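You operate a simulated robot arm through the tools that you are given. There is no shell and no other tool.

You are at the controls of a simulated robot arm. One attempt, no reset.

JOB
Clear the mixed sand off the wet cream stone, sand it fine and rub the green holder's beads bright.
Fine: scrub with the dark brush; fine sand by the red-handled ladle; rinse the beads in the tub; tools and holder go back; no spill. Set down upright: dark brush, red-handled ladle, bead holder.

It is judged by the outcome, as a careful person would: the job done as asked, and still so three seconds after it is handed in. It fails if anything else is knocked over, pushed out of place, dropped, spilled or broken.

ROBOT AND FRAMES
A 7-joint arm with a two-finger parallel gripper, fixed in place. Base frame: the origin is at the foot of the arm, x ahead of it, y to its left, z up. Units: m, degrees, N and s.
Its first joint turns from -149.0 to 149.0 degrees. Payload 3.5 kg.
The tool frame sits at the grasp point between the pads (the TCP): z along the fingers, y along the line on which they close. The tips reach 0.023 m beyond it. The gripper opens to 0.094 m. The fingers are 0.038 m wide and 0.01 m thick; the gripper's body (0.054 by 0.096 m) begins 0.039 m behind the TCP.
Orientation is told as [roll, pitch, yaw] about the base's x, y, z axes, in that order, counted from this pose: with the fingers straight down and closing along the base's y, the tool's x points along the base's -x, its y along +y and its z along -z.

CONTROLS
- The arm moves only by the tool step_arm. Its argument "commands" is text: rows parted by semicolons, each of 7 numbers parted by spaces: the turn, a rotation vector about the base's x, y, z in degrees, then the shift along the base's x, y, z in cm, then the finger opening in cm, from 0 to 9.4. In form: ax ay az tx ty tz fingers; .... A call has 1 to 20 rows; each row shifts and turns the commanded pose from where the row before left it. Rows are played at 5 a second. More than 0.05 m and 8.6 degrees between two rows, or a gripper value outside its range, and nothing of the call is played. Where a pose cannot be reached the arm comes as near as it can. A force on the tool above 40 N (or 10 N above the force at the start of the call, whichever is more), or a blocked arm, ends the call early, and 0.2 s more pass. Each finger travels about 0.153 m/s and halts on what it meets, pressing with about 35 N; the grip force reading is that of the motor and also rises with nothing between the fingers. The clock runs only during rows and for 0.2 s after the last one: add rows that do not move to give the fingers time. The reply holds the time, the measured pose of the TCP, the force on the tool along the base axes, the opening and the grip force, in the units named above and with some noise, with the torque about the TCP (base axes, N m) and any sound that the robot's microphone picked up.
- Cameras (640 x 400 px; columns grow to the right, rows downward): "scene" is fixed at [0.3982, -0.649, 1.5967]; the picture's right is [0.74, -0.67, 0.00], its down [-0.44, -0.49, -0.75] and it looks along [0.50, 0.56, -0.66] (base axes); focal length 344 px, centre (320, 200). "wrist" rides on the gripper at [0.087, 0.016, -0.074] in the tool frame; the picture's right is [-0.18, 0.98, 0.00], its down [-0.58, -0.11, -0.81] and it looks along [-0.79, -0.15, 0.59] (tool axes); focal length 243 px, centre (320, 200). There is no depth. A picture from a camera that has moved, and an enlarged one, comes with that camera's place and axes in the base frame and with its lens.
- grab_frame(camera): a new picture of that camera. No time passes.
- enlarge(camera, box): a new picture of the part [left, top, right, bottom] of that camera's present view, enlarged. No time passes.
- job_done(): hands the job in; it is judged then, once.

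Nothing tells you positions but the pictures and the camera data. Unless the task says otherwise, let go and move clear before handing in.

The tools are called after ">>>" by a JSON object that holds its "api" and its "payload". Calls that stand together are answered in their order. step_arm: Moves the arm, as the interface text tells. Its arguments: {"type":"object","properties":{"commands":{"type":"string"}},"required":["commands"]} The other tools are called the same way: grab_frame (camera) takes a picture; enlarge (camera, box) takes an enlarged picture of a part of a camera's view; job_done () hands the job in.

At the start:

```text
t: 0.0
ee_pos: [0.4779, 0.0001, 0.5727]
tool_rot: [0.0, -0.2, 0.0]
ft_force: [0.7, 0.0, -0.4]
ft_torque: [0.03, -0.04, -0.01]
gripper_width: 0.0938
gripper_force: 0.1
```

scene: 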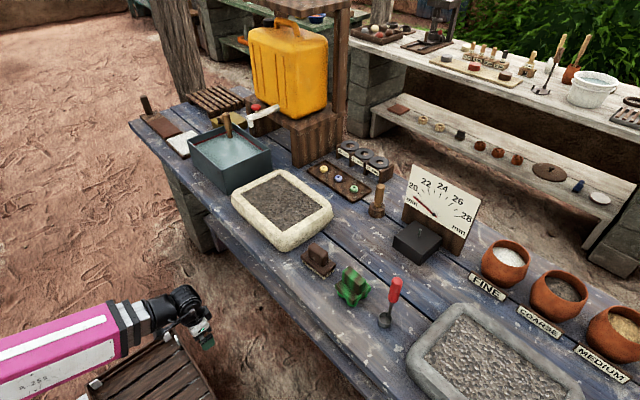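
wrist: 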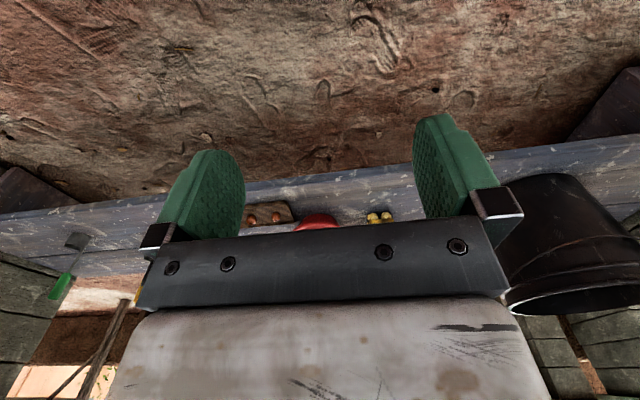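

I see a workbench with a cream stone tray (dark mixed sand in it), a water tub, a dark brush-like block, a green bead holder, a red-handled ladle, three pots labelled FINE/COARSE/MEDIUM and a grey stone. I will look at each part closely before moving.

>>> {"api": "enlarge", "payload": {"camera": "scene", "box": [220, 150, 420, 275]}}

>>> {"api": "enlarge", "payload": {"camera": "scene", "box": [290, 225, 450, 325]}}

>>> {"api": "enlarge", "payload": {"camera": "scene", "box": [440, 220, 640, 345]}}

>>> {"api": "enlarge", "payload": {"camera": "scene", "box": [130, 70, 290, 200]}}

>>> {"api": "enlarge", "payload": {"camera": "scene", "box": [380, 150, 500, 270]}}

>>> {"api": "enlarge", "payload": {"camera": "scene", "box": [390, 280, 640, 400]}}

```text
3.20 times, centred on (320, 212) of scene
camera zoom: at [0.3982, -0.649, 1.5967], right [0.74, -0.67, 0.0], down [-0.44, -0.49, -0.75], along [0.5, 0.56, -0.66], focal length 1101 px, centre (320, 160)
```

zoom: 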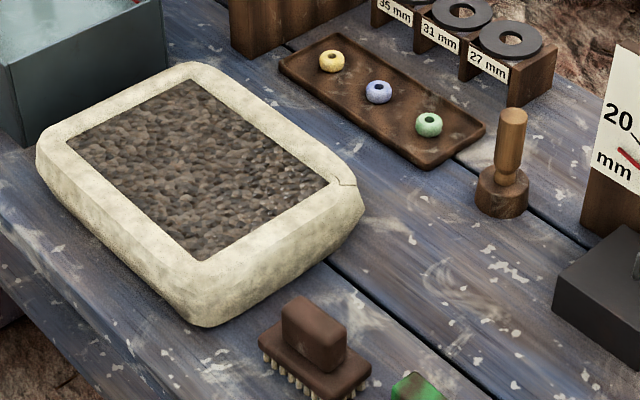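

```text
4.00 times, centred on (370, 275) of scene
camera zoom: at [0.3982, -0.649, 1.5967], right [0.74, -0.67, 0.0], down [-0.44, -0.49, -0.75], along [0.5, 0.56, -0.66], focal length 1377 px, centre (120, -100)
```

zoom: 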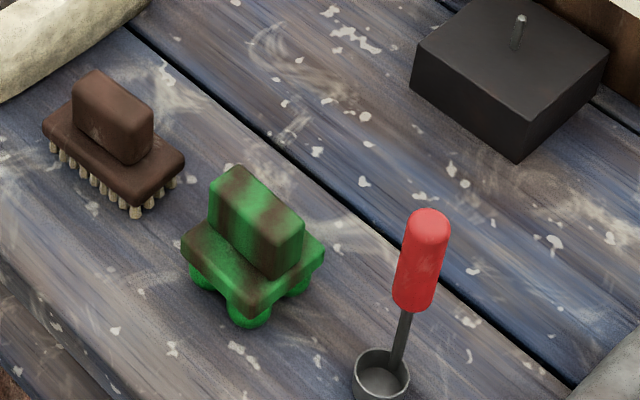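

```text
3.20 times, centred on (540, 282) of scene
camera zoom: at [0.3982, -0.649, 1.5967], right [0.74, -0.67, 0.0], down [-0.44, -0.49, -0.75], along [0.5, 0.56, -0.66], focal length 1101 px, centre (-384, -64)
```

zoom: 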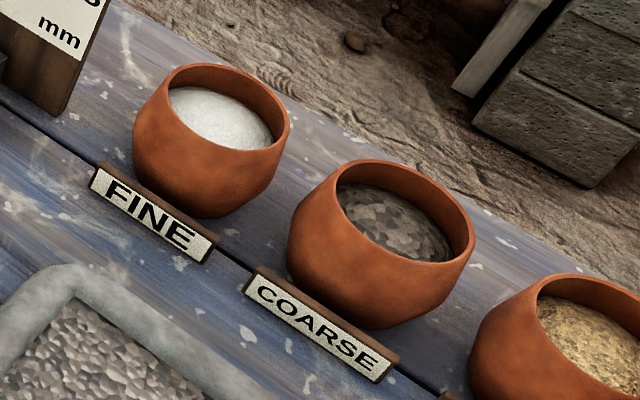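

```text
3.08 times, centred on (210, 135) of scene
camera zoom: at [0.3982, -0.649, 1.5967], right [0.74, -0.67, 0.0], down [-0.44, -0.49, -0.75], along [0.5, 0.56, -0.66], focal length 1059 px, centre (658, 400)
```

zoom: 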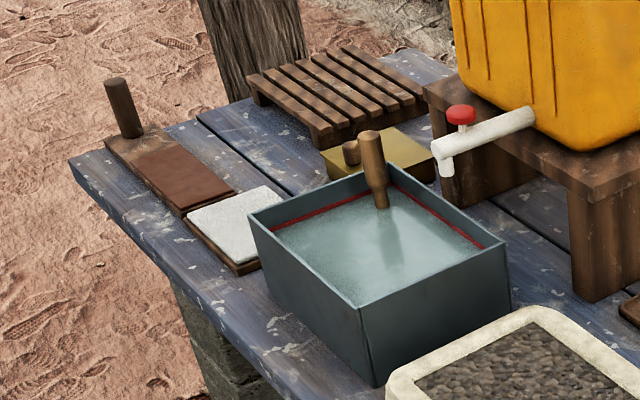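

```text
3.33 times, centred on (440, 210) of scene
camera zoom: at [0.3982, -0.649, 1.5967], right [0.74, -0.67, 0.0], down [-0.44, -0.49, -0.75], along [0.5, 0.56, -0.66], focal length 1147 px, centre (-80, 167)
```

zoom: 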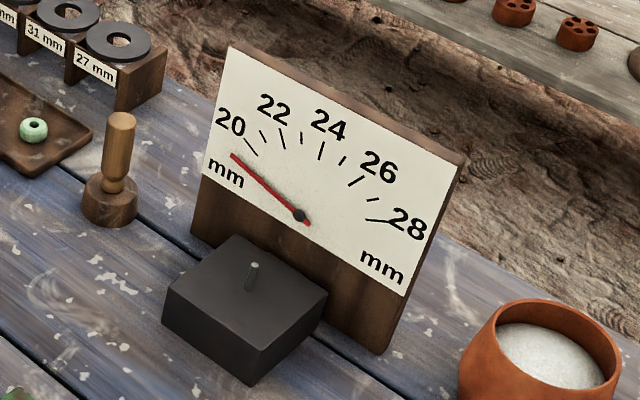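

```text
2.56 times, centred on (515, 340) of scene
camera zoom: at [0.3982, -0.649, 1.5967], right [0.74, -0.67, 0.0], down [-0.44, -0.49, -0.75], along [0.5, 0.56, -0.66], focal length 881 px, centre (-179, -158)
```

zoom: 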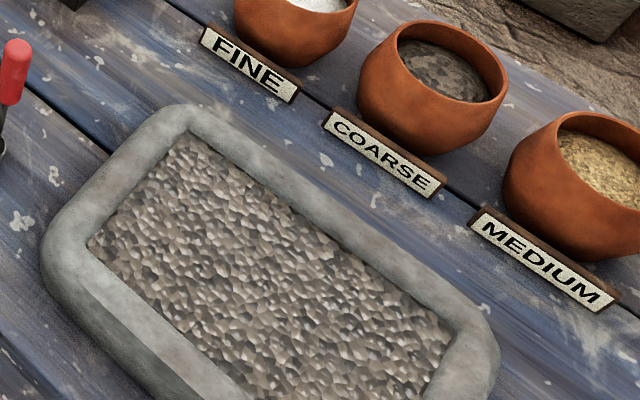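

Before moving I need the table's height, so I look at the wrist picture more closely to match it against the scene view.

>>> {"api": "enlarge", "payload": {"camera": "wrist", "box": [0, 130, 320, 330]}}

>>> {"api": "enlarge", "payload": {"camera": "wrist", "box": [320, 80, 640, 280]}}

>>> {"api": "enlarge", "payload": {"camera": "scene", "box": [0, 200, 320, 400]}}

>>> {"api": "enlarge", "payload": {"camera": "scene", "box": [320, 0, 640, 200]}}

```text
2.00 times, centred on (160, 230) of wrist
camera zoom: at [0.3892, 0.0157, 0.6479], right [0.18, 0.98, 0.0], down [0.58, -0.11, 0.81], along [0.8, -0.15, -0.59], focal length 485 px, centre (640, 140)
```

zoom: 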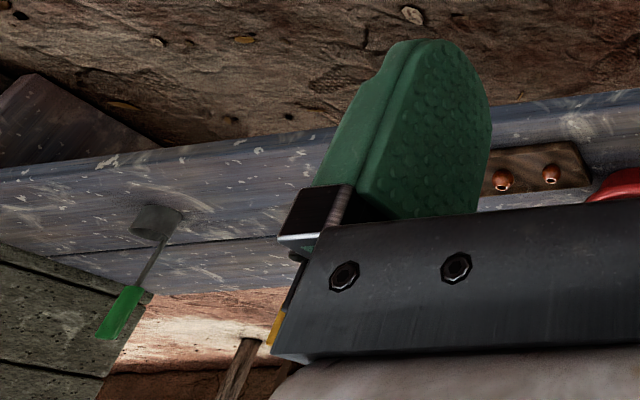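

```text
2.00 times, centred on (480, 180) of wrist
camera zoom: at [0.3892, 0.0157, 0.6479], right [0.18, 0.98, 0.0], down [0.58, -0.11, 0.81], along [0.8, -0.15, -0.59], focal length 485 px, centre (0, 240)
```

zoom: 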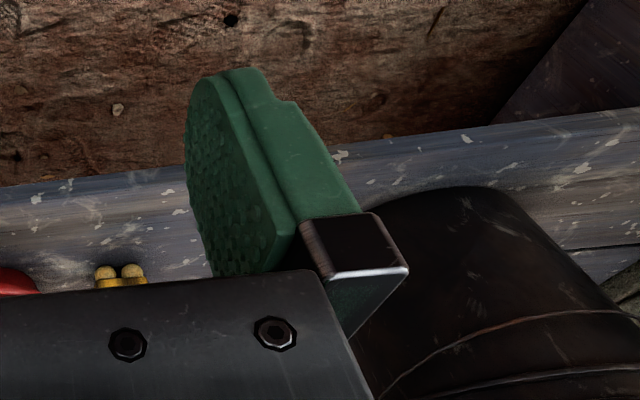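

```text
2.00 times, centred on (160, 300) of scene
camera zoom: at [0.3982, -0.649, 1.5967], right [0.74, -0.67, 0.0], down [-0.44, -0.49, -0.75], along [0.5, 0.56, -0.66], focal length 688 px, centre (640, 0)
```

zoom: 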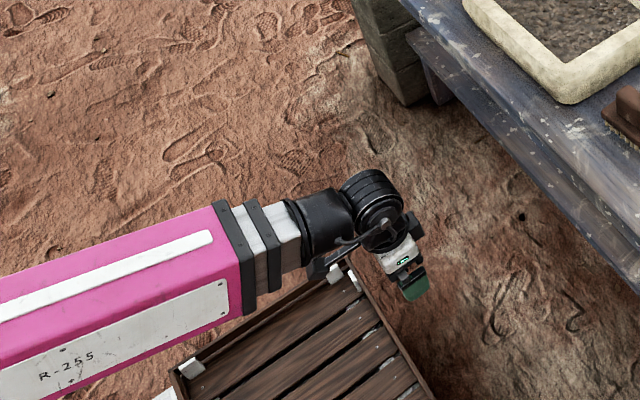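

```text
2.00 times, centred on (480, 100) of scene
camera zoom: at [0.3982, -0.649, 1.5967], right [0.74, -0.67, 0.0], down [-0.44, -0.49, -0.75], along [0.5, 0.56, -0.66], focal length 688 px, centre (0, 400)
```

zoom: 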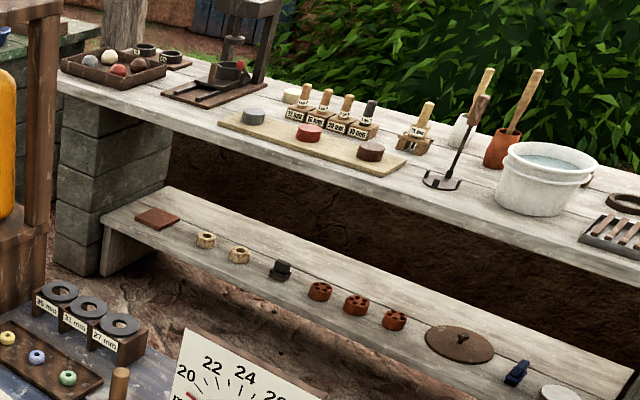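

The wrist view seems to show a lower shelf under the bench (a green-handled ladle, beads), so the bench top is higher than that. I'll raise the arm straight up and look again to triangulate the bench height.

>>> {"api": "step_arm", "payload": {"commands": "0 0 0 0 0 5 9.4; 0 0 0 0 0 5 9.4; 0 0 0 0 0 5 9.4; 0 0 0 0 0 5 9.4; 0 0 0 0 0 0 9.4"}}

>>> {"api": "grab_frame", "payload": {"camera": "wrist"}}

>>> {"api": "grab_frame", "payload": {"camera": "scene"}}

```text
t: 1.2
ee_pos: [0.4892, 0.0013, 0.7704]
tool_rot: [0.0, -0.3, 0.0]
ft_force: [0.4, 0.8, 0.4]
ft_torque: [-0.01, 0.03, 0.0]
gripper_width: 0.094
gripper_force: 0.1
out of reach, approached as far as the arm can: row 2, 3
```

```text
taken
camera wrist: at [0.4006, 0.0165, 0.8458], right [0.18, 0.98, 0.0], down [0.58, -0.11, 0.81], along [0.8, -0.15, -0.59], focal length 243 px, centre (320, 200)
```

wrist: 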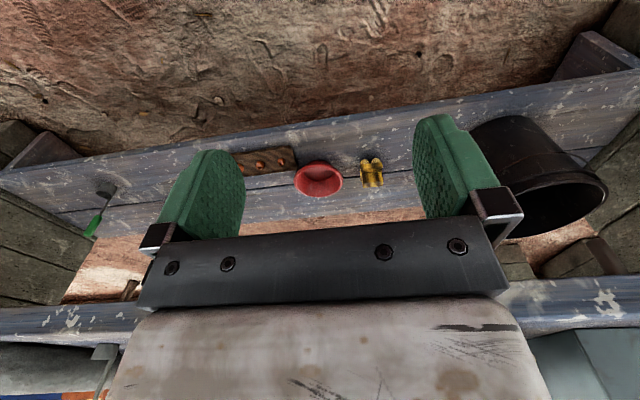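

```text
taken
```

scene: 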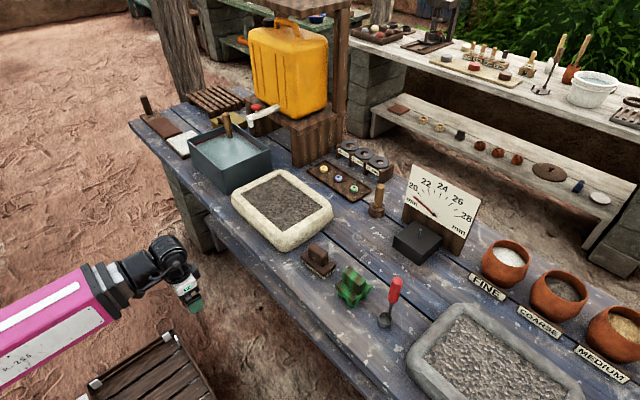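

The bench top comes out at about z = 0.81 with its near edge near x = 0.69. I'll go higher for an overhead look and check how far the pots really are.

>>> {"api": "step_arm", "payload": {"commands": "0 0 0 0 0 5 9.4; 0 0 0 0 0 5 9.4; 0 0 0 0 0 5 9.4; 0 0 0 0 0 5 9.4; 0 0 0 0 0 5 9.4; 0 0 0 0 0 5 9.4; 0 0 0 0 0 5 9.4; 0 0 0 0 0 0 9.4"}}

>>> {"api": "grab_frame", "payload": {"camera": "wrist"}}

>>> {"api": "grab_frame", "payload": {"camera": "scene"}}

```text
t: 2.2
ee_pos: [0.4921, -0.0007, 0.9718]
tool_rot: [-0.3, -1.5, -0.2]
ft_force: [8.8, -1.9, -14.6]
ft_torque: [-0.26, -0.59, -0.08]
gripper_width: 0.0941
gripper_force: 0.2
out of reach, approached as far as the arm can: row 5
stopped in row 5: the force on the tool passed its limit at 80 N (the readings are from after the stop); the commanded pose is now the measured one
```

```text
taken
camera wrist: at [0.4027, 0.0156, 1.0445], right [0.19, 0.98, 0.0], down [0.56, -0.11, 0.82], along [0.81, -0.15, -0.57], focal length 243 px, centre (320, 200)
```

wrist: 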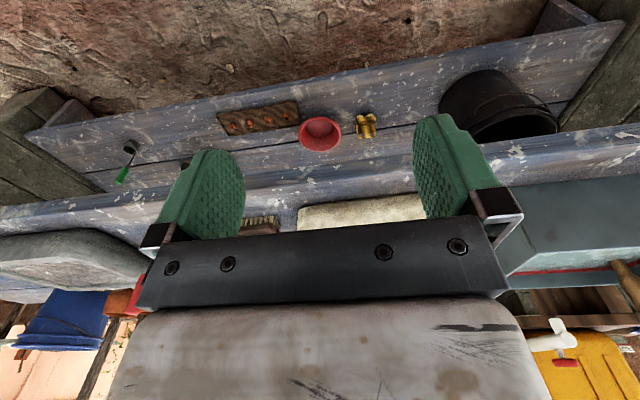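

```text
taken
```

scene: 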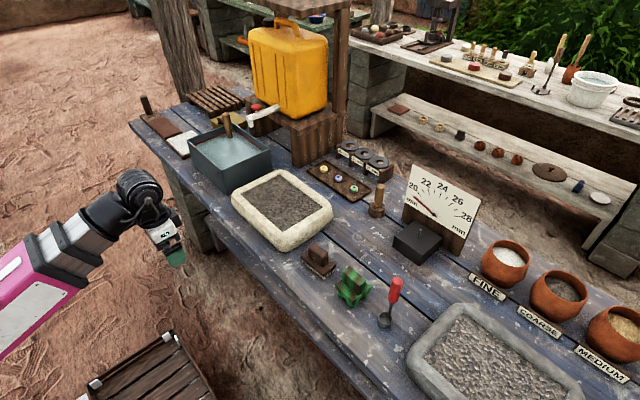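

The arm stopped near a joint limit in free space and nothing seems touched. I'll hold still to see whether the force reading settles.

>>> {"api": "step_arm", "payload": {"commands": "0 0 0 0 0 0 9.4; 0 0 0 0 0 0 9.4"}}

>>> {"api": "enlarge", "payload": {"camera": "scene", "box": [0, 150, 240, 300]}}

```text
t: 2.8
ee_pos: [0.4929, -0.001, 0.9714]
tool_rot: [-0.2, -1.4, -0.1]
ft_force: [11.9, -1.7, -27.2]
ft_torque: [-0.71, -1.46, -0.34]
gripper_width: 0.0938
gripper_force: 0.0
```

```text
2.67 times, centred on (120, 225) of scene
camera zoom: at [0.3982, -0.649, 1.5967], right [0.74, -0.67, 0.0], down [-0.44, -0.49, -0.75], along [0.5, 0.56, -0.66], focal length 918 px, centre (853, 133)
```

zoom: 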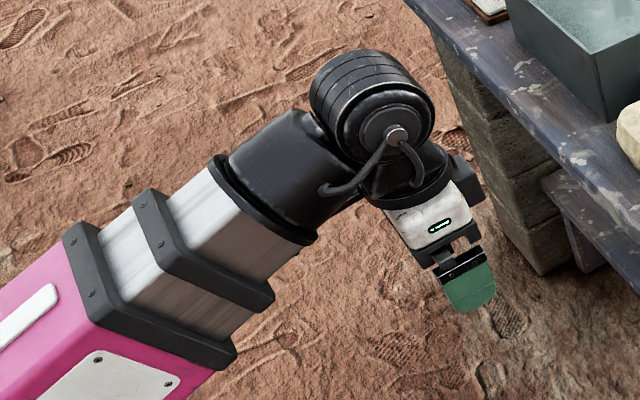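

The hand is pressing against the arm's own wrist stop because it is folded too tightly. I'll move forward over the bench at this height, which relaxes the fold and gives a better view.

>>> {"api": "step_arm", "payload": {"commands": "0 0 0 3 0 0 9.4; 0 0 0 4 0 0 9.4; 0 0 0 4 0 0 9.4; 0 0 0 4 0 0 9.4; 0 0 0 0 0 0 9.4"}}

>>> {"api": "grab_frame", "payload": {"camera": "wrist"}}

>>> {"api": "grab_frame", "payload": {"camera": "scene"}}

```text
t: 4.0
ee_pos: [0.6406, 0.0002, 0.9711]
tool_rot: [-0.3, -1.3, -0.2]
ft_force: [-1.1, 0.0, -0.5]
ft_torque: [0.0, -0.01, -0.04]
gripper_width: 0.0939
gripper_force: 0.0
```

```text
taken
camera wrist: at [0.5516, 0.016, 1.0444], right [0.19, 0.98, 0.0], down [0.56, -0.11, 0.82], along [0.81, -0.15, -0.57], focal length 243 px, centre (320, 200)
```

wrist: 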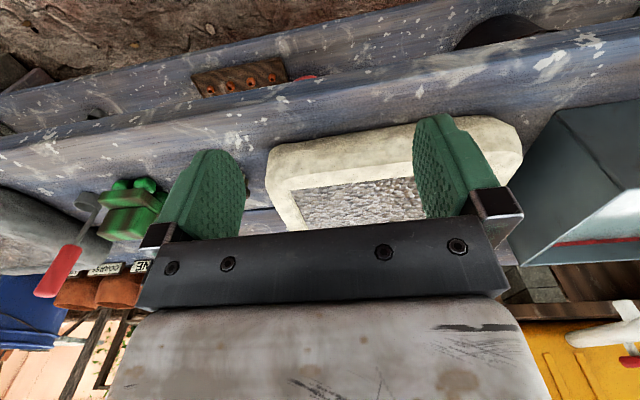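

```text
taken
```

scene: 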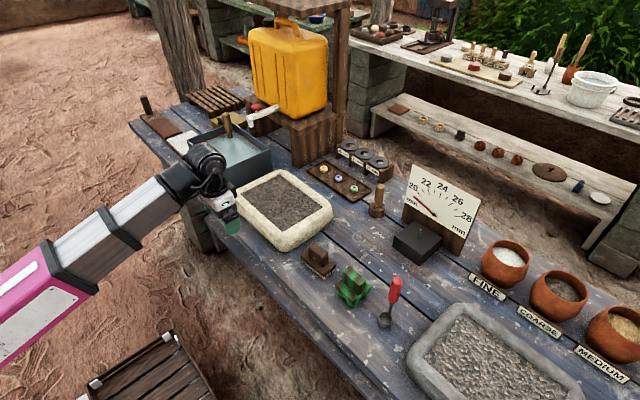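

The pots lie at roughly (1.14, -0.56), well beyond the stated tool-down reach, so I'll test reach high and clear above everything before planning the scoop.

>>> {"api": "step_arm", "payload": {"commands": "0 1.3 0 1.1 0 2.2 9.4; 0 0 0 1.1 -2 3 9.4; 0 0 0 1.1 -4 2 9.4; 0 0 0 1.1 -4 2 9.4; 0 0 0 1.1 -4 1 9.4; 0 0 0 1.1 -4 0.5 9.4; 0 0 0 1.1 -4 0 9.4; 0 0 0 1.1 -4 0 9.4; 0 0 0 1.1 -4 0 9.4; 0 0 0 1.1 -4 0 9.4; 0 0 0 0 0 0 9.4"}}

>>> {"api": "grab_frame", "payload": {"camera": "wrist"}}

>>> {"api": "grab_frame", "payload": {"camera": "scene"}}

```text
t: 4.8
ee_pos: [0.6696, -0.0358, 1.0316]
tool_rot: [-0.3, -0.7, -0.8]
ft_force: [2.0, -2.1, -4.1]
ft_torque: [0.16, -0.21, 0.23]
gripper_width: 0.0939
gripper_force: 0.1
stopped in row 3: the force on the tool passed its limit at 61 N (the readings are from after the stop); the commanded pose is now the measured one
```

```text
taken
camera wrist: at [0.581, -0.018, 1.1046], right [0.2, 0.98, 0.0], down [0.57, -0.11, 0.81], along [0.8, -0.16, -0.58], focal length 243 px, centre (320, 200)
```

wrist: 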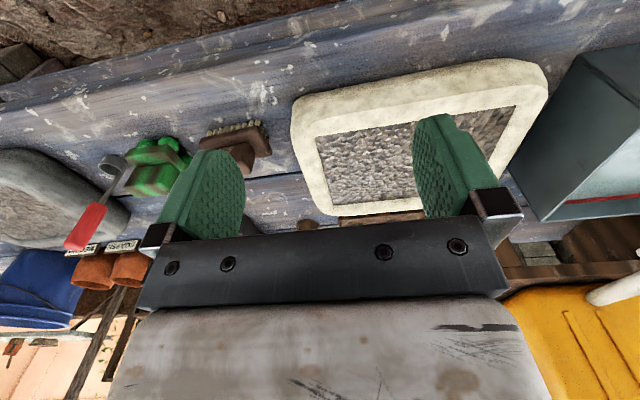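

```text
taken
```

scene: 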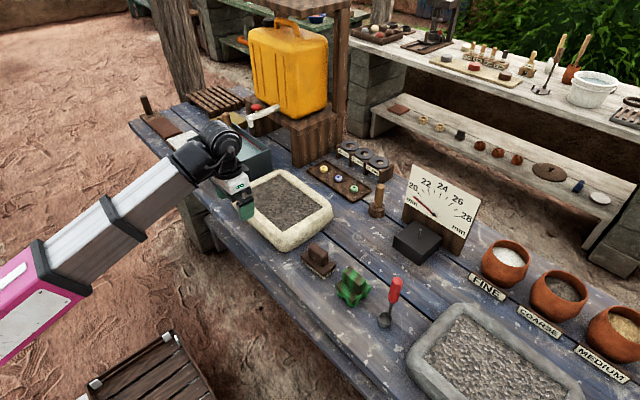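

Another wrist-fold stop in free air, so I must stay farther out when high. I'll extend forward first, then swing to the right at about z = 1.05.

>>> {"api": "step_arm", "payload": {"commands": "0 0 0 2 0 -1 9.4; 0 0 0 3 0 0 9.4; 0 0 0 3 0 0 9.4; 0 0 0 3 -1 0 9.4; 0 0 0 1 -3 1 9.4; 0 0 0 0 -3.5 1 9.4; 0 0 0 0 -3.5 1 9.4; 0 0 0 0 -3.5 0 9.4; 0 0 0 0 -3.5 0 9.4; 0 0 0 0 -3.5 0 9.4; 0 0 0 0 -3.5 0 9.4; 0 0 0 0 0 0 9.4"}}

>>> {"api": "grab_frame", "payload": {"camera": "wrist"}}

>>> {"api": "grab_frame", "payload": {"camera": "scene"}}

```text
t: 7.4
ee_pos: [0.7885, -0.286, 1.0513]
tool_rot: [-0.3, -0.7, -0.8]
ft_force: [0.0, -0.2, -1.2]
ft_torque: [0.01, 0.01, -0.03]
gripper_width: 0.0941
gripper_force: 0.1
```

```text
taken
camera wrist: at [0.7002, -0.2677, 1.1247], right [0.2, 0.98, 0.0], down [0.57, -0.11, 0.81], along [0.8, -0.16, -0.58], focal length 243 px, centre (320, 200)
```

wrist: 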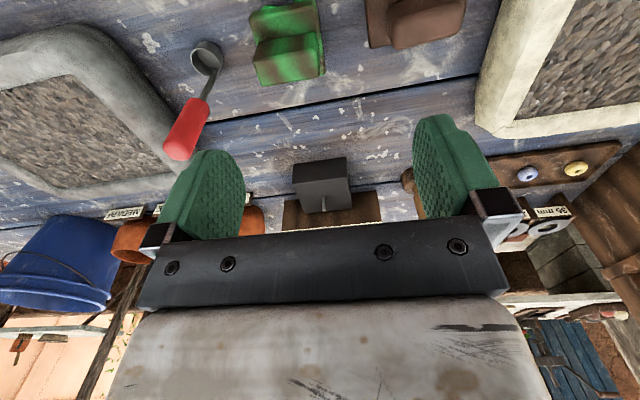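

```text
taken
```

scene: 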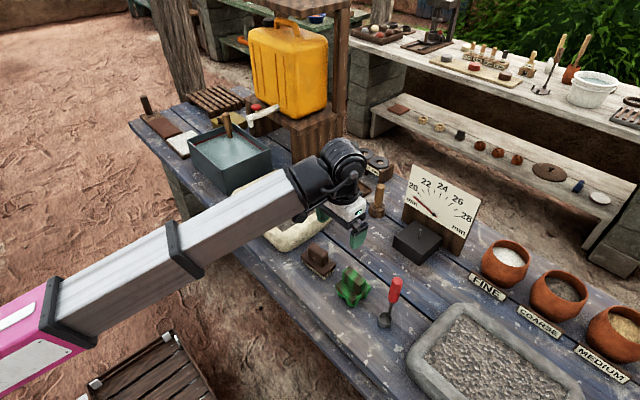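

Now I have a good close view of the brush, holder and ladle. I'll enlarge to measure them precisely from both cameras.

>>> {"api": "enlarge", "payload": {"camera": "wrist", "box": [140, 0, 340, 125]}}

>>> {"api": "enlarge", "payload": {"camera": "wrist", "box": [100, 90, 260, 190]}}

>>> {"api": "enlarge", "payload": {"camera": "wrist", "box": [320, 0, 640, 200]}}

>>> {"api": "enlarge", "payload": {"camera": "scene", "box": [360, 260, 440, 340]}}

>>> {"api": "enlarge", "payload": {"camera": "scene", "box": [290, 230, 390, 310]}}

```text
3.20 times, centred on (240, 62) of wrist
camera zoom: at [0.7002, -0.2677, 1.1247], right [0.2, 0.98, 0.0], down [0.57, -0.11, 0.81], along [0.8, -0.16, -0.58], focal length 776 px, centre (576, 640)
```

zoom: 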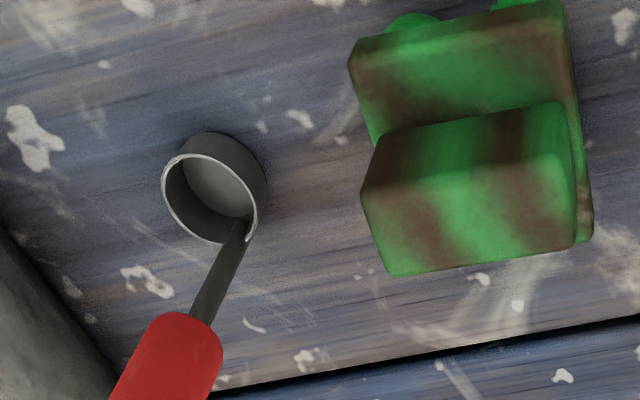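

```text
4.00 times, centred on (180, 140) of wrist
camera zoom: at [0.7002, -0.2677, 1.1247], right [0.2, 0.98, 0.0], down [0.57, -0.11, 0.81], along [0.8, -0.16, -0.58], focal length 970 px, centre (880, 440)
```

zoom: 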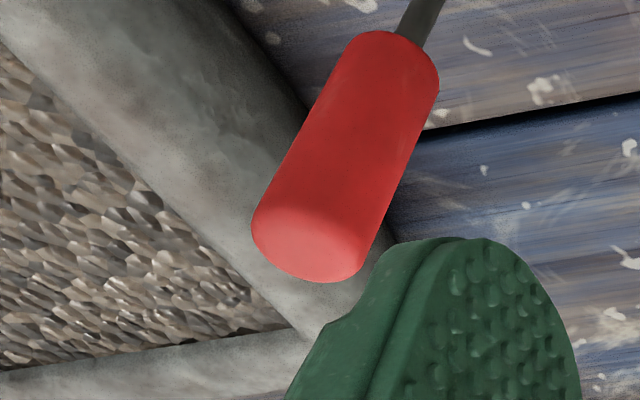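

```text
2.00 times, centred on (480, 100) of wrist
camera zoom: at [0.7002, -0.2677, 1.1247], right [0.2, 0.98, 0.0], down [0.57, -0.11, 0.81], along [0.8, -0.16, -0.58], focal length 485 px, centre (0, 400)
```

zoom: 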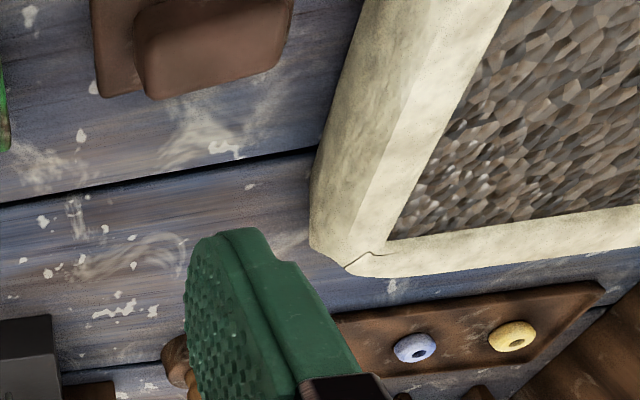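

```text
5.00 times, centred on (400, 300) of scene
camera zoom: at [0.3982, -0.649, 1.5967], right [0.74, -0.67, 0.0], down [-0.44, -0.49, -0.75], along [0.5, 0.56, -0.66], focal length 1721 px, centre (-80, -300)
```

zoom: 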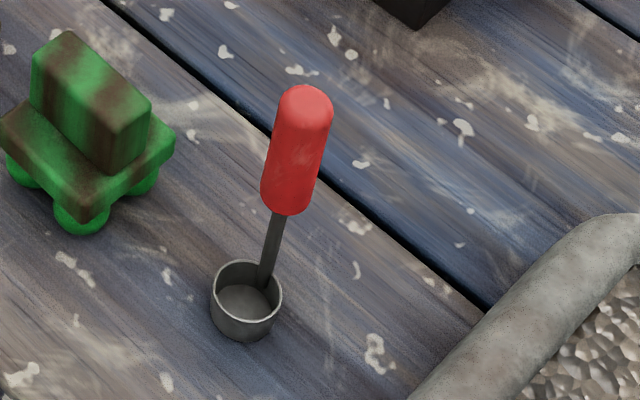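

```text
5.00 times, centred on (340, 270) of scene
camera zoom: at [0.3982, -0.649, 1.5967], right [0.74, -0.67, 0.0], down [-0.44, -0.49, -0.75], along [0.5, 0.56, -0.66], focal length 1721 px, centre (220, -150)
```

zoom: 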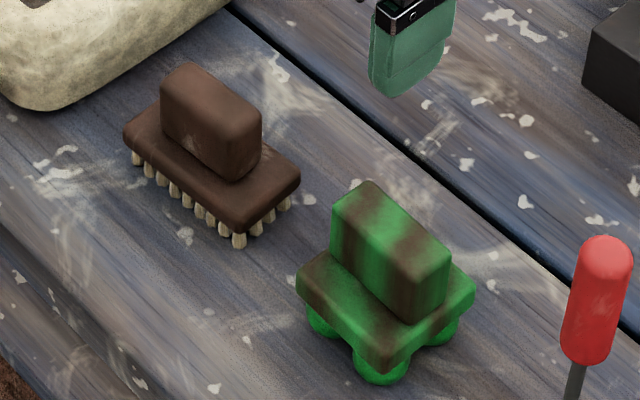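

The ladle's handle is at about (0.827, -0.426), z 0.88 to 0.96, with its cup on the arm's side. Now I'll move toward the pots at a safe height to see them and test the reach.

>>> {"api": "step_arm", "payload": {"commands": "0 0 0 2 -3 0 9.4; 0 0 0 2 -3 0 9.4; 0 0 0 2 -3 0 9.4; 0 0 0 2 -3 0 9.4; 0 0 0 2 -3 0 9.4; 0 0 0 1 -2 0 9.4; 0 0 0 0 0 0 9.4"}}

>>> {"api": "grab_frame", "payload": {"camera": "wrist"}}

>>> {"api": "grab_frame", "payload": {"camera": "scene"}}

```text
t: 9.0
ee_pos: [0.8993, -0.4556, 1.0501]
tool_rot: [-0.2, -0.7, -0.8]
ft_force: [0.2, -0.2, 0.4]
ft_torque: [0.01, 0.0, 0.05]
gripper_width: 0.0942
gripper_force: 0.1
```

```text
taken
camera wrist: at [0.8117, -0.4383, 1.1241], right [0.2, 0.98, 0.0], down [0.57, -0.11, 0.81], along [0.8, -0.16, -0.58], focal length 243 px, centre (320, 200)
```

wrist: 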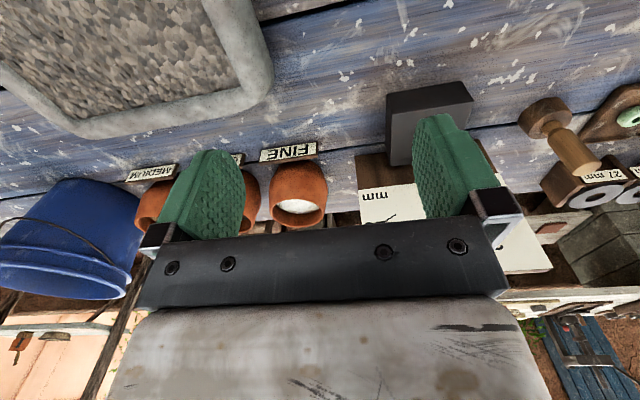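

```text
taken
```

scene: 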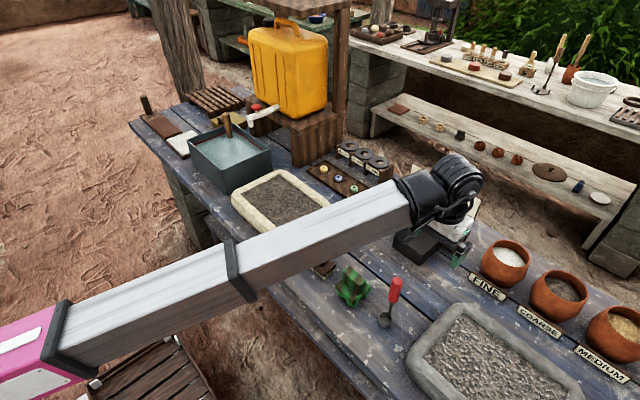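

The arm telescopes and still reaches at r = 1.01 m. The FINE pot's rim is near (1.14, -0.545, 0.90). I'll keep extending to see whether the arm can get above it.

>>> {"api": "step_arm", "payload": {"commands": "0 0 0 3 -1.4 1 9.4; 0 0 0 3 -1.4 0 9.4; 0 0 0 3 -1.4 0 9.4; 0 0 0 3 -1.4 0 9.4; 0 0 0 3 -1.4 0 9.4; 0 0 0 3 -1.4 0 9.4; 0 0 0 3 -1 0 9.4; 0 0 0 3 0 0 9.4; 0 0 0 0 0 0 9.4"}}

>>> {"api": "grab_frame", "payload": {"camera": "wrist"}}

>>> {"api": "grab_frame", "payload": {"camera": "scene"}}

```text
t: 11.0
ee_pos: [1.1396, -0.5482, 1.0587]
tool_rot: [-0.2, -0.6, -1.0]
ft_force: [0.3, -0.4, 0.2]
ft_torque: [0.02, 0.02, 0.0]
gripper_width: 0.0938
gripper_force: 0.1
```

```text
taken
camera wrist: at [1.0501, -0.5317, 1.1326], right [0.2, 0.98, 0.0], down [0.57, -0.11, 0.81], along [0.8, -0.16, -0.58], focal length 243 px, centre (320, 200)
```

wrist: 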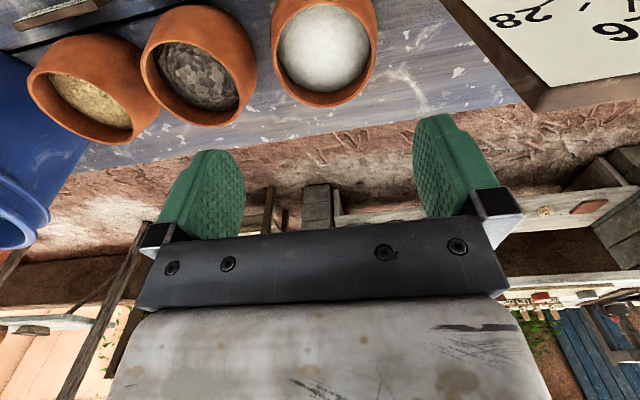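

```text
taken
```

scene: 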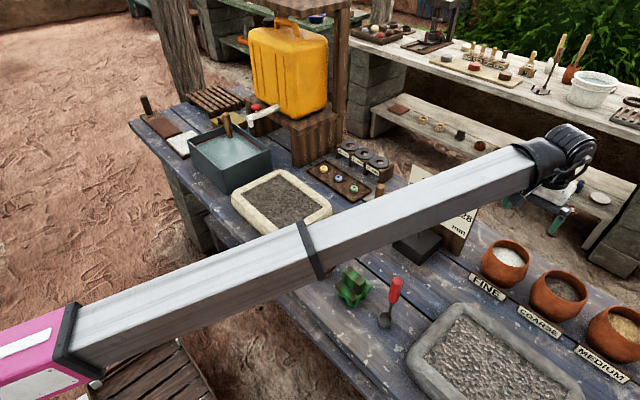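

Reach is no problem: the arm is now right above the FINE pot. I'll measure the pot closely from here.

>>> {"api": "enlarge", "payload": {"camera": "wrist", "box": [220, 0, 420, 125]}}

>>> {"api": "enlarge", "payload": {"camera": "scene", "box": [460, 220, 560, 300]}}

```text
3.20 times, centred on (320, 62) of wrist
camera zoom: at [1.0501, -0.5317, 1.1326], right [0.2, 0.98, 0.0], down [0.57, -0.11, 0.81], along [0.8, -0.16, -0.58], focal length 776 px, centre (320, 640)
```

zoom: 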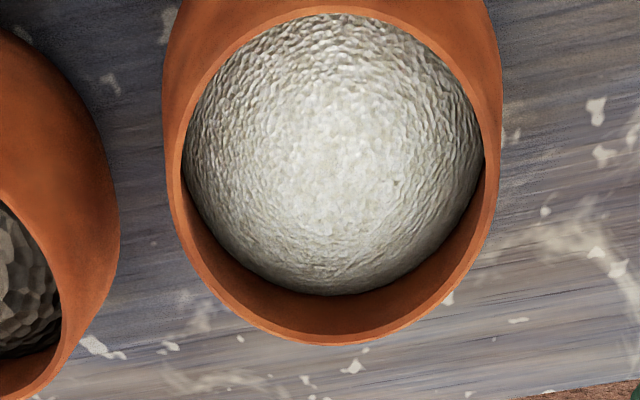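

```text
5.00 times, centred on (510, 260) of scene
camera zoom: at [0.3982, -0.649, 1.5967], right [0.74, -0.67, 0.0], down [-0.44, -0.49, -0.75], along [0.5, 0.56, -0.66], focal length 1721 px, centre (-630, -100)
```

zoom: 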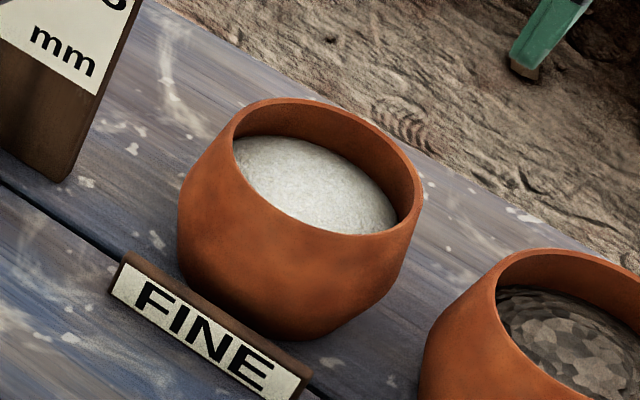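

The FINE pot's rim centre is at (1.147, -0.548, 0.906). Now I'll retreat along the same line and go look at the dark brush from close up.

>>> {"api": "step_arm", "payload": {"commands": "0.2 0.6 1 -3.6 2.3 0 9.4; 0 0 0 -3.6 2.3 0 9.4; 0 0 0 -3.6 2.3 0 9.4; 0 0 0 -3.6 2.3 0 9.4; 0 0 0 -3.6 2.3 0 9.4; 0 0 0 -3.6 2.3 0 9.4; 0 0 0 -3.6 2.3 0 9.4; 0 0 0 -3.6 2.3 -0.5 9.4; 0 0 0 -3.6 2.3 -0.5 9.4; 0 0 0 -3.6 2.3 -1 9.4; 0 0 0 -3.6 2.5 -1 9.4; 0 0 0 0 4 -1 9.4; 0 0 0 0 4 -1 9.4; 0 0 0 -0.4 2.8 -1 9.4; 0 0 0 0 0 0 9.4"}}

>>> {"api": "grab_frame", "payload": {"camera": "wrist"}}

>>> {"api": "grab_frame", "payload": {"camera": "scene"}}

```text
t: 14.2
ee_pos: [0.7398, -0.1846, 1.0011]
tool_rot: [-0.1, 0.0, 0.1]
ft_force: [0.1, 0.3, 0.0]
ft_torque: [0.03, 0.02, -0.01]
gripper_width: 0.094
gripper_force: 0.0
```

```text
taken
camera wrist: at [0.6525, -0.1699, 1.0757], right [0.18, 0.98, 0.0], down [0.58, -0.11, 0.81], along [0.79, -0.15, -0.59], focal length 243 px, centre (320, 200)
```

wrist: 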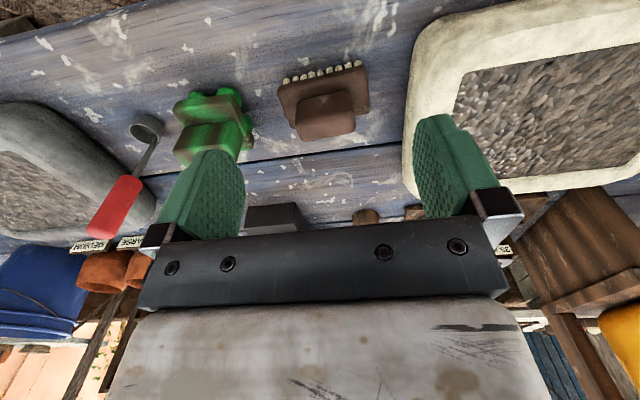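

```text
taken
```

scene: 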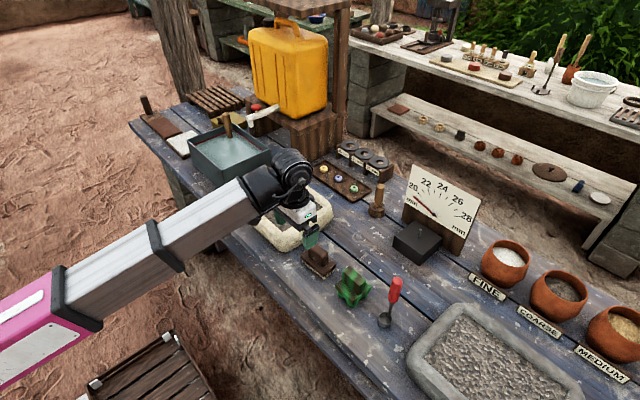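

>>> {"api": "enlarge", "payload": {"camera": "wrist", "box": [260, 40, 400, 150]}}

>>> {"api": "enlarge", "payload": {"camera": "wrist", "box": [150, 70, 290, 180]}}

>>> {"api": "enlarge", "payload": {"camera": "wrist", "box": [400, 0, 640, 200]}}

```text
3.64 times, centred on (330, 95) of wrist
camera zoom: at [0.6525, -0.1699, 1.0757], right [0.18, 0.98, 0.0], down [0.58, -0.11, 0.81], along [0.79, -0.15, -0.59], focal length 882 px, centre (284, 582)
```

zoom: 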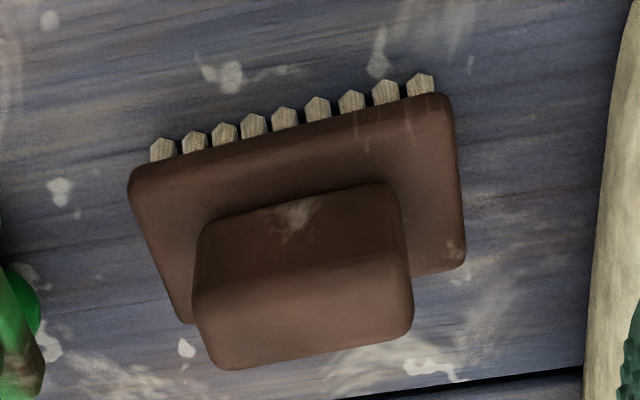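

```text
3.64 times, centred on (220, 125) of wrist
camera zoom: at [0.6525, -0.1699, 1.0757], right [0.18, 0.98, 0.0], down [0.58, -0.11, 0.81], along [0.79, -0.15, -0.59], focal length 882 px, centre (684, 473)
```

zoom: 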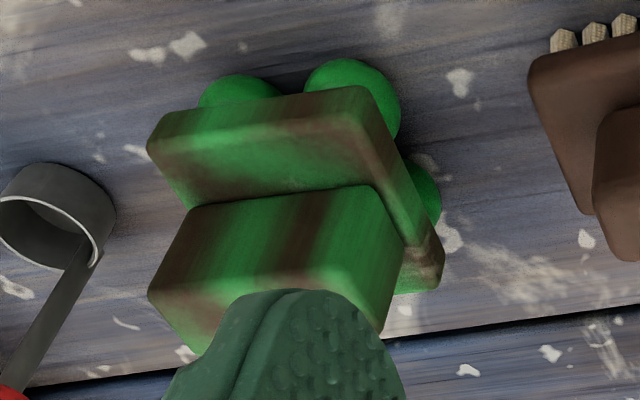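

```text
2.00 times, centred on (520, 100) of wrist
camera zoom: at [0.6525, -0.1699, 1.0757], right [0.18, 0.98, 0.0], down [0.58, -0.11, 0.81], along [0.79, -0.15, -0.59], focal length 485 px, centre (-80, 400)
```

zoom: 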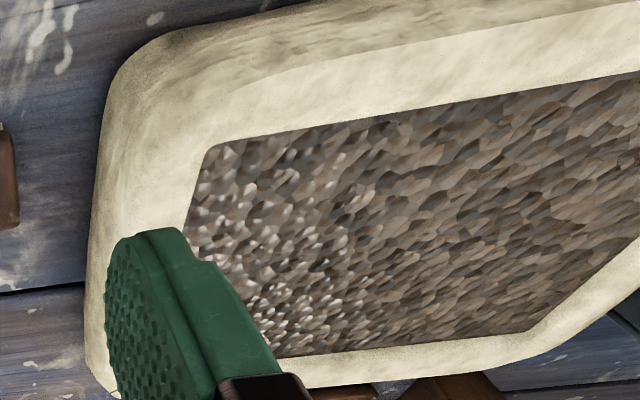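

I place the brush's grip block at about (0.799, -0.190), top z 0.882, long side along y and turned about +4.5 degrees. I'll align above it and come down part way, then check.

>>> {"api": "step_arm", "payload": {"commands": "0 0 2.3 2 0 -1 9.4; 0 0 2.2 2 -0.3 -1.5 9.4; 0 0 0 1.9 -0.2 -1.5 9.4; 0 0 0 0 0 -2 9.4; 0 0 0 0 0 -2 9.4; 0 0 0 0 0 0 9.4"}}

>>> {"api": "grab_frame", "payload": {"camera": "wrist"}}

>>> {"api": "enlarge", "payload": {"camera": "scene", "box": [260, 210, 380, 300]}}

```text
t: 15.6
ee_pos: [0.7972, -0.191, 0.92]
tool_rot: [-0.1, -0.1, 4.6]
ft_force: [-0.2, -0.6, -0.1]
ft_torque: [0.0, -0.02, 0.0]
gripper_width: 0.0941
gripper_force: 0.1
```

```text
taken
camera wrist: at [0.7083, -0.1816, 0.9948], right [0.1, 0.99, 0.0], down [0.59, -0.06, 0.81], along [0.8, -0.08, -0.59], focal length 243 px, centre (320, 200)
```

wrist: 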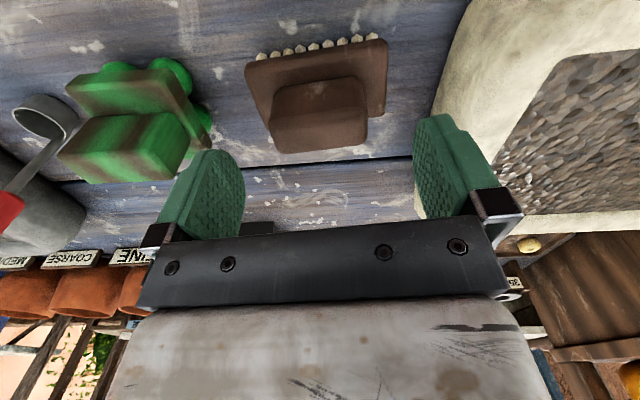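

```text
4.44 times, centred on (320, 255) of scene
camera zoom: at [0.3982, -0.649, 1.5967], right [0.74, -0.67, 0.0], down [-0.44, -0.49, -0.75], along [0.5, 0.56, -0.66], focal length 1530 px, centre (320, -44)
```

zoom: 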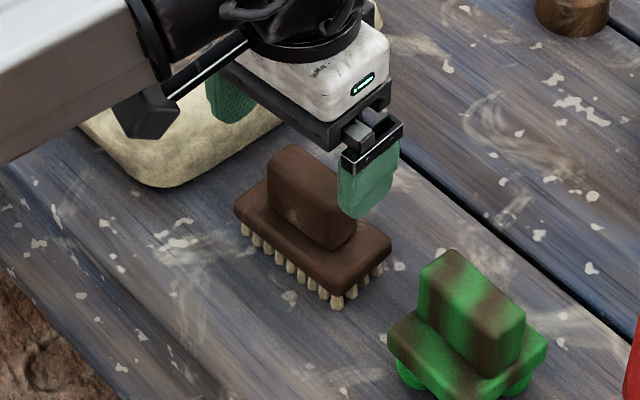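

The block lies centred between the fingers. I'll descend to grip height and close.

>>> {"api": "step_arm", "payload": {"commands": "0 0 0 0.1 0 -1.5 9.4; 0 0 0 0 0 -1.5 9.4; 0 0 0 0 0 -1.2 9.4; 0 0 0 0 0 -0.8 9.4; 0 0 0 0 0 0 9.4"}}

>>> {"api": "grab_frame", "payload": {"camera": "wrist"}}

>>> {"api": "enlarge", "payload": {"camera": "scene", "box": [260, 210, 380, 300]}}

```text
t: 16.8
ee_pos: [0.8008, -0.191, 0.871]
tool_rot: [-0.1, -0.2, 4.6]
ft_force: [-0.6, 0.2, -0.2]
ft_torque: [-0.01, 0.03, -0.02]
gripper_width: 0.0941
gripper_force: 0.1
```

```text
taken
camera wrist: at [0.7113, -0.1826, 0.9455], right [0.1, 0.99, 0.0], down [0.59, -0.06, 0.81], along [0.8, -0.08, -0.59], focal length 243 px, centre (320, 200)
```

wrist: 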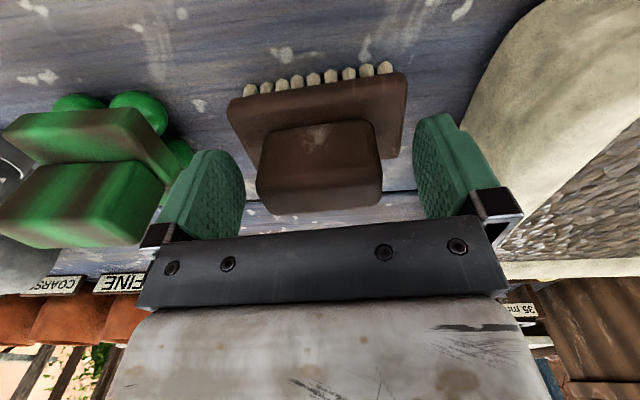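

```text
4.44 times, centred on (320, 255) of scene
camera zoom: at [0.3982, -0.649, 1.5967], right [0.74, -0.67, 0.0], down [-0.44, -0.49, -0.75], along [0.5, 0.56, -0.66], focal length 1530 px, centre (320, -44)
```

zoom: 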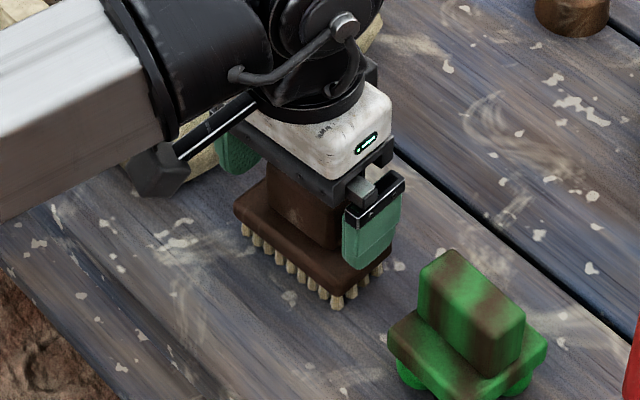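

Fingers straddle the block well, just above the base plate. Closing on it.

>>> {"api": "step_arm", "payload": {"commands": "0 0 0 0 0 0 7; 0 0 0 0 0 0 5.5; 0 0 0 0 0 0 4; 0 0 0 0 0 0 3; 0 0 0 0 0 0 3"}}

>>> {"api": "grab_frame", "payload": {"camera": "wrist"}}

```text
t: 18.0
ee_pos: [0.8005, -0.1906, 0.8706]
tool_rot: [-0.1, 0.0, 4.6]
ft_force: [2.3, -0.5, 0.6]
ft_torque: [0.06, -0.05, -0.07]
gripper_width: 0.0594
gripper_force: 35.3
```

```text
taken
camera wrist: at [0.7113, -0.1826, 0.9456], right [0.1, 0.99, 0.0], down [0.59, -0.06, 0.81], along [0.8, -0.08, -0.59], focal length 243 px, centre (320, 200)
```

wrist: 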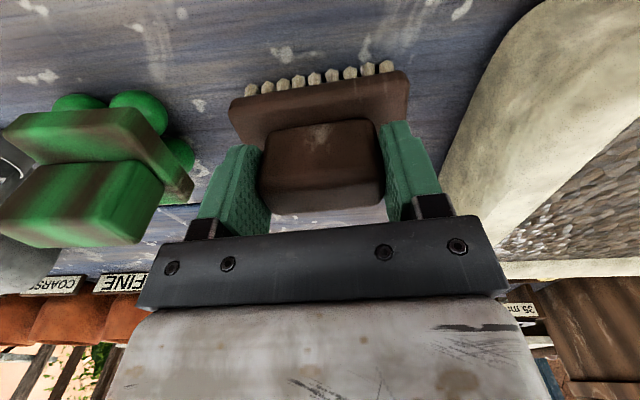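

The brush is held firmly (block about 5.9 cm long). Pick-up pose was (0.8005, -0.1906, 0.8706), yaw 4.6, which I'll reuse for its return. Lifting straight up.

>>> {"api": "step_arm", "payload": {"commands": "0 0 0 0 0 1 3; 0 0 0 0 0 2 3; 0 0 0 0 0 2.5 3; 0 0 0 0 0 2.5 3; 0 0 0 -1 2 1 3; 0 0 0 0 0 0 3"}}

>>> {"api": "grab_frame", "payload": {"camera": "wrist"}}

>>> {"api": "grab_frame", "payload": {"camera": "scene"}}

```text
t: 19.4
ee_pos: [0.7883, -0.1714, 0.9629]
tool_rot: [-0.1, -0.2, 4.6]
ft_force: [0.9, 0.6, -1.3]
ft_torque: [-0.03, 0.03, 0.01]
gripper_width: 0.0595
gripper_force: 35.1
```

```text
taken
camera wrist: at [0.7, -0.1618, 1.0372], right [0.1, 0.99, 0.0], down [0.59, -0.06, 0.81], along [0.8, -0.08, -0.59], focal length 243 px, centre (320, 200)
```

wrist: 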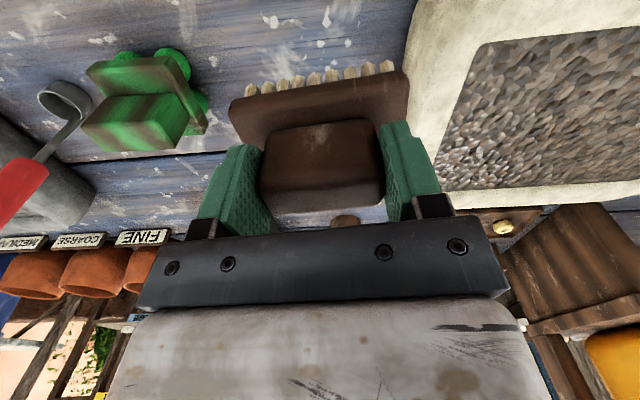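

```text
taken
```

scene: 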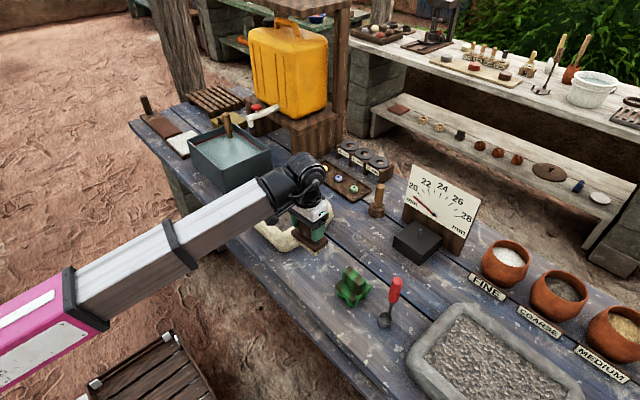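

The stone's interior spans roughly x 0.79 to 0.95, y -0.05 to 0.19. I'll move back a bit and left to see the whole tray before starting to scrub.

>>> {"api": "step_arm", "payload": {"commands": "0 0 0 -1 3 0.5 3; 0 0 0 -1.5 4 0.5 3; 0 0 0 -1.5 4 0 3; 0 0 0 -1 4 0 3; 0 0 0 0 4 0 3; 0 0 0 0 0 0 3"}}

>>> {"api": "grab_frame", "payload": {"camera": "wrist"}}

>>> {"api": "grab_frame", "payload": {"camera": "scene"}}

```text
t: 20.8
ee_pos: [0.7418, 0.0219, 0.9723]
tool_rot: [-0.1, -0.1, 4.5]
ft_force: [0.4, -0.7, -1.9]
ft_torque: [0.0, 0.0, 0.01]
gripper_width: 0.0598
gripper_force: 34.8
```

```text
taken
camera wrist: at [0.6528, 0.0302, 1.0473], right [0.1, 0.99, 0.0], down [0.59, -0.06, 0.81], along [0.8, -0.09, -0.59], focal length 243 px, centre (320, 200)
```

wrist: 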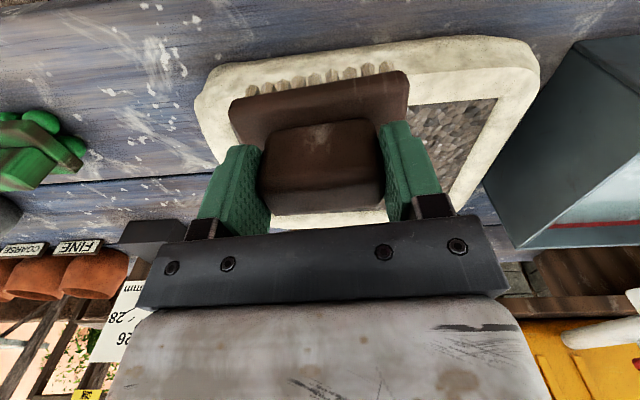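

```text
taken
```

scene: 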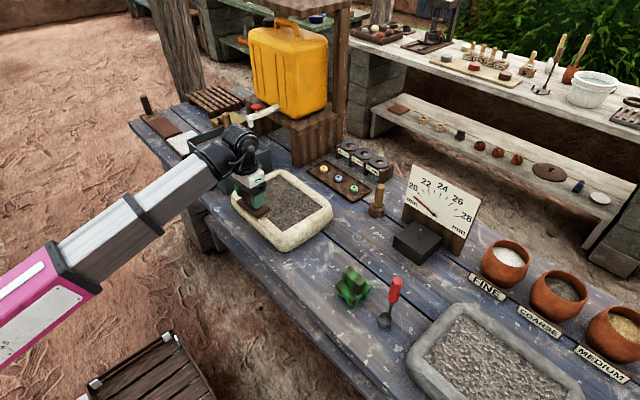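

I'll bring the brush over the tray's middle and lower it gently to find the sand surface.

>>> {"api": "step_arm", "payload": {"commands": "0 0 -1.5 3 1.5 -0.5 3; 0 0 -2 3.5 1.5 -1 3; 0 0 0 3.5 1 -1 3; 0 0 0 2.8 0.8 -1 3; 0 0 0 0 0 -1 3; 0 0 0 0 0 0 3"}}

>>> {"api": "enlarge", "payload": {"camera": "scene", "box": [220, 150, 360, 260]}}

>>> {"api": "grab_frame", "payload": {"camera": "wrist"}}

```text
t: 22.2
ee_pos: [0.8678, 0.067, 0.929]
tool_rot: [0.0, -0.3, 1.1]
ft_force: [2.1, 0.8, 21.0]
ft_torque: [0.17, 0.18, -0.12]
gripper_width: 0.0596
gripper_force: 34.7
```

```text
3.64 times, centred on (290, 205) of scene
camera zoom: at [0.3982, -0.649, 1.5967], right [0.74, -0.67, 0.0], down [-0.44, -0.49, -0.75], along [0.5, 0.56, -0.66], focal length 1252 px, centre (429, 182)
```

zoom: 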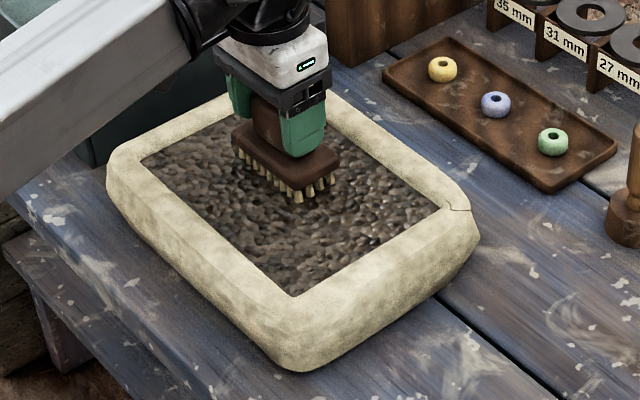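

```text
taken
camera wrist: at [0.7801, 0.081, 1.0034], right [0.16, 0.99, 0.0], down [0.58, -0.1, 0.81], along [0.8, -0.13, -0.59], focal length 243 px, centre (320, 200)
```

wrist: 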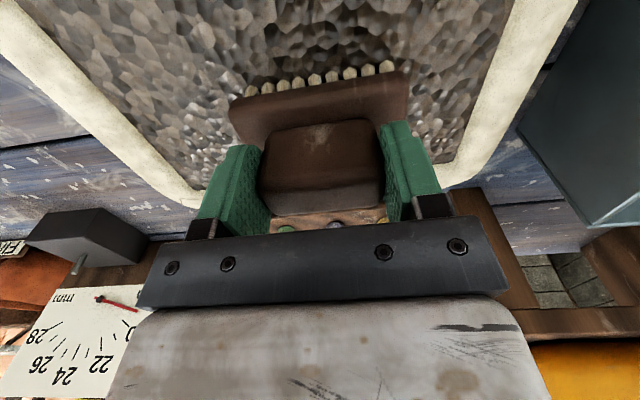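

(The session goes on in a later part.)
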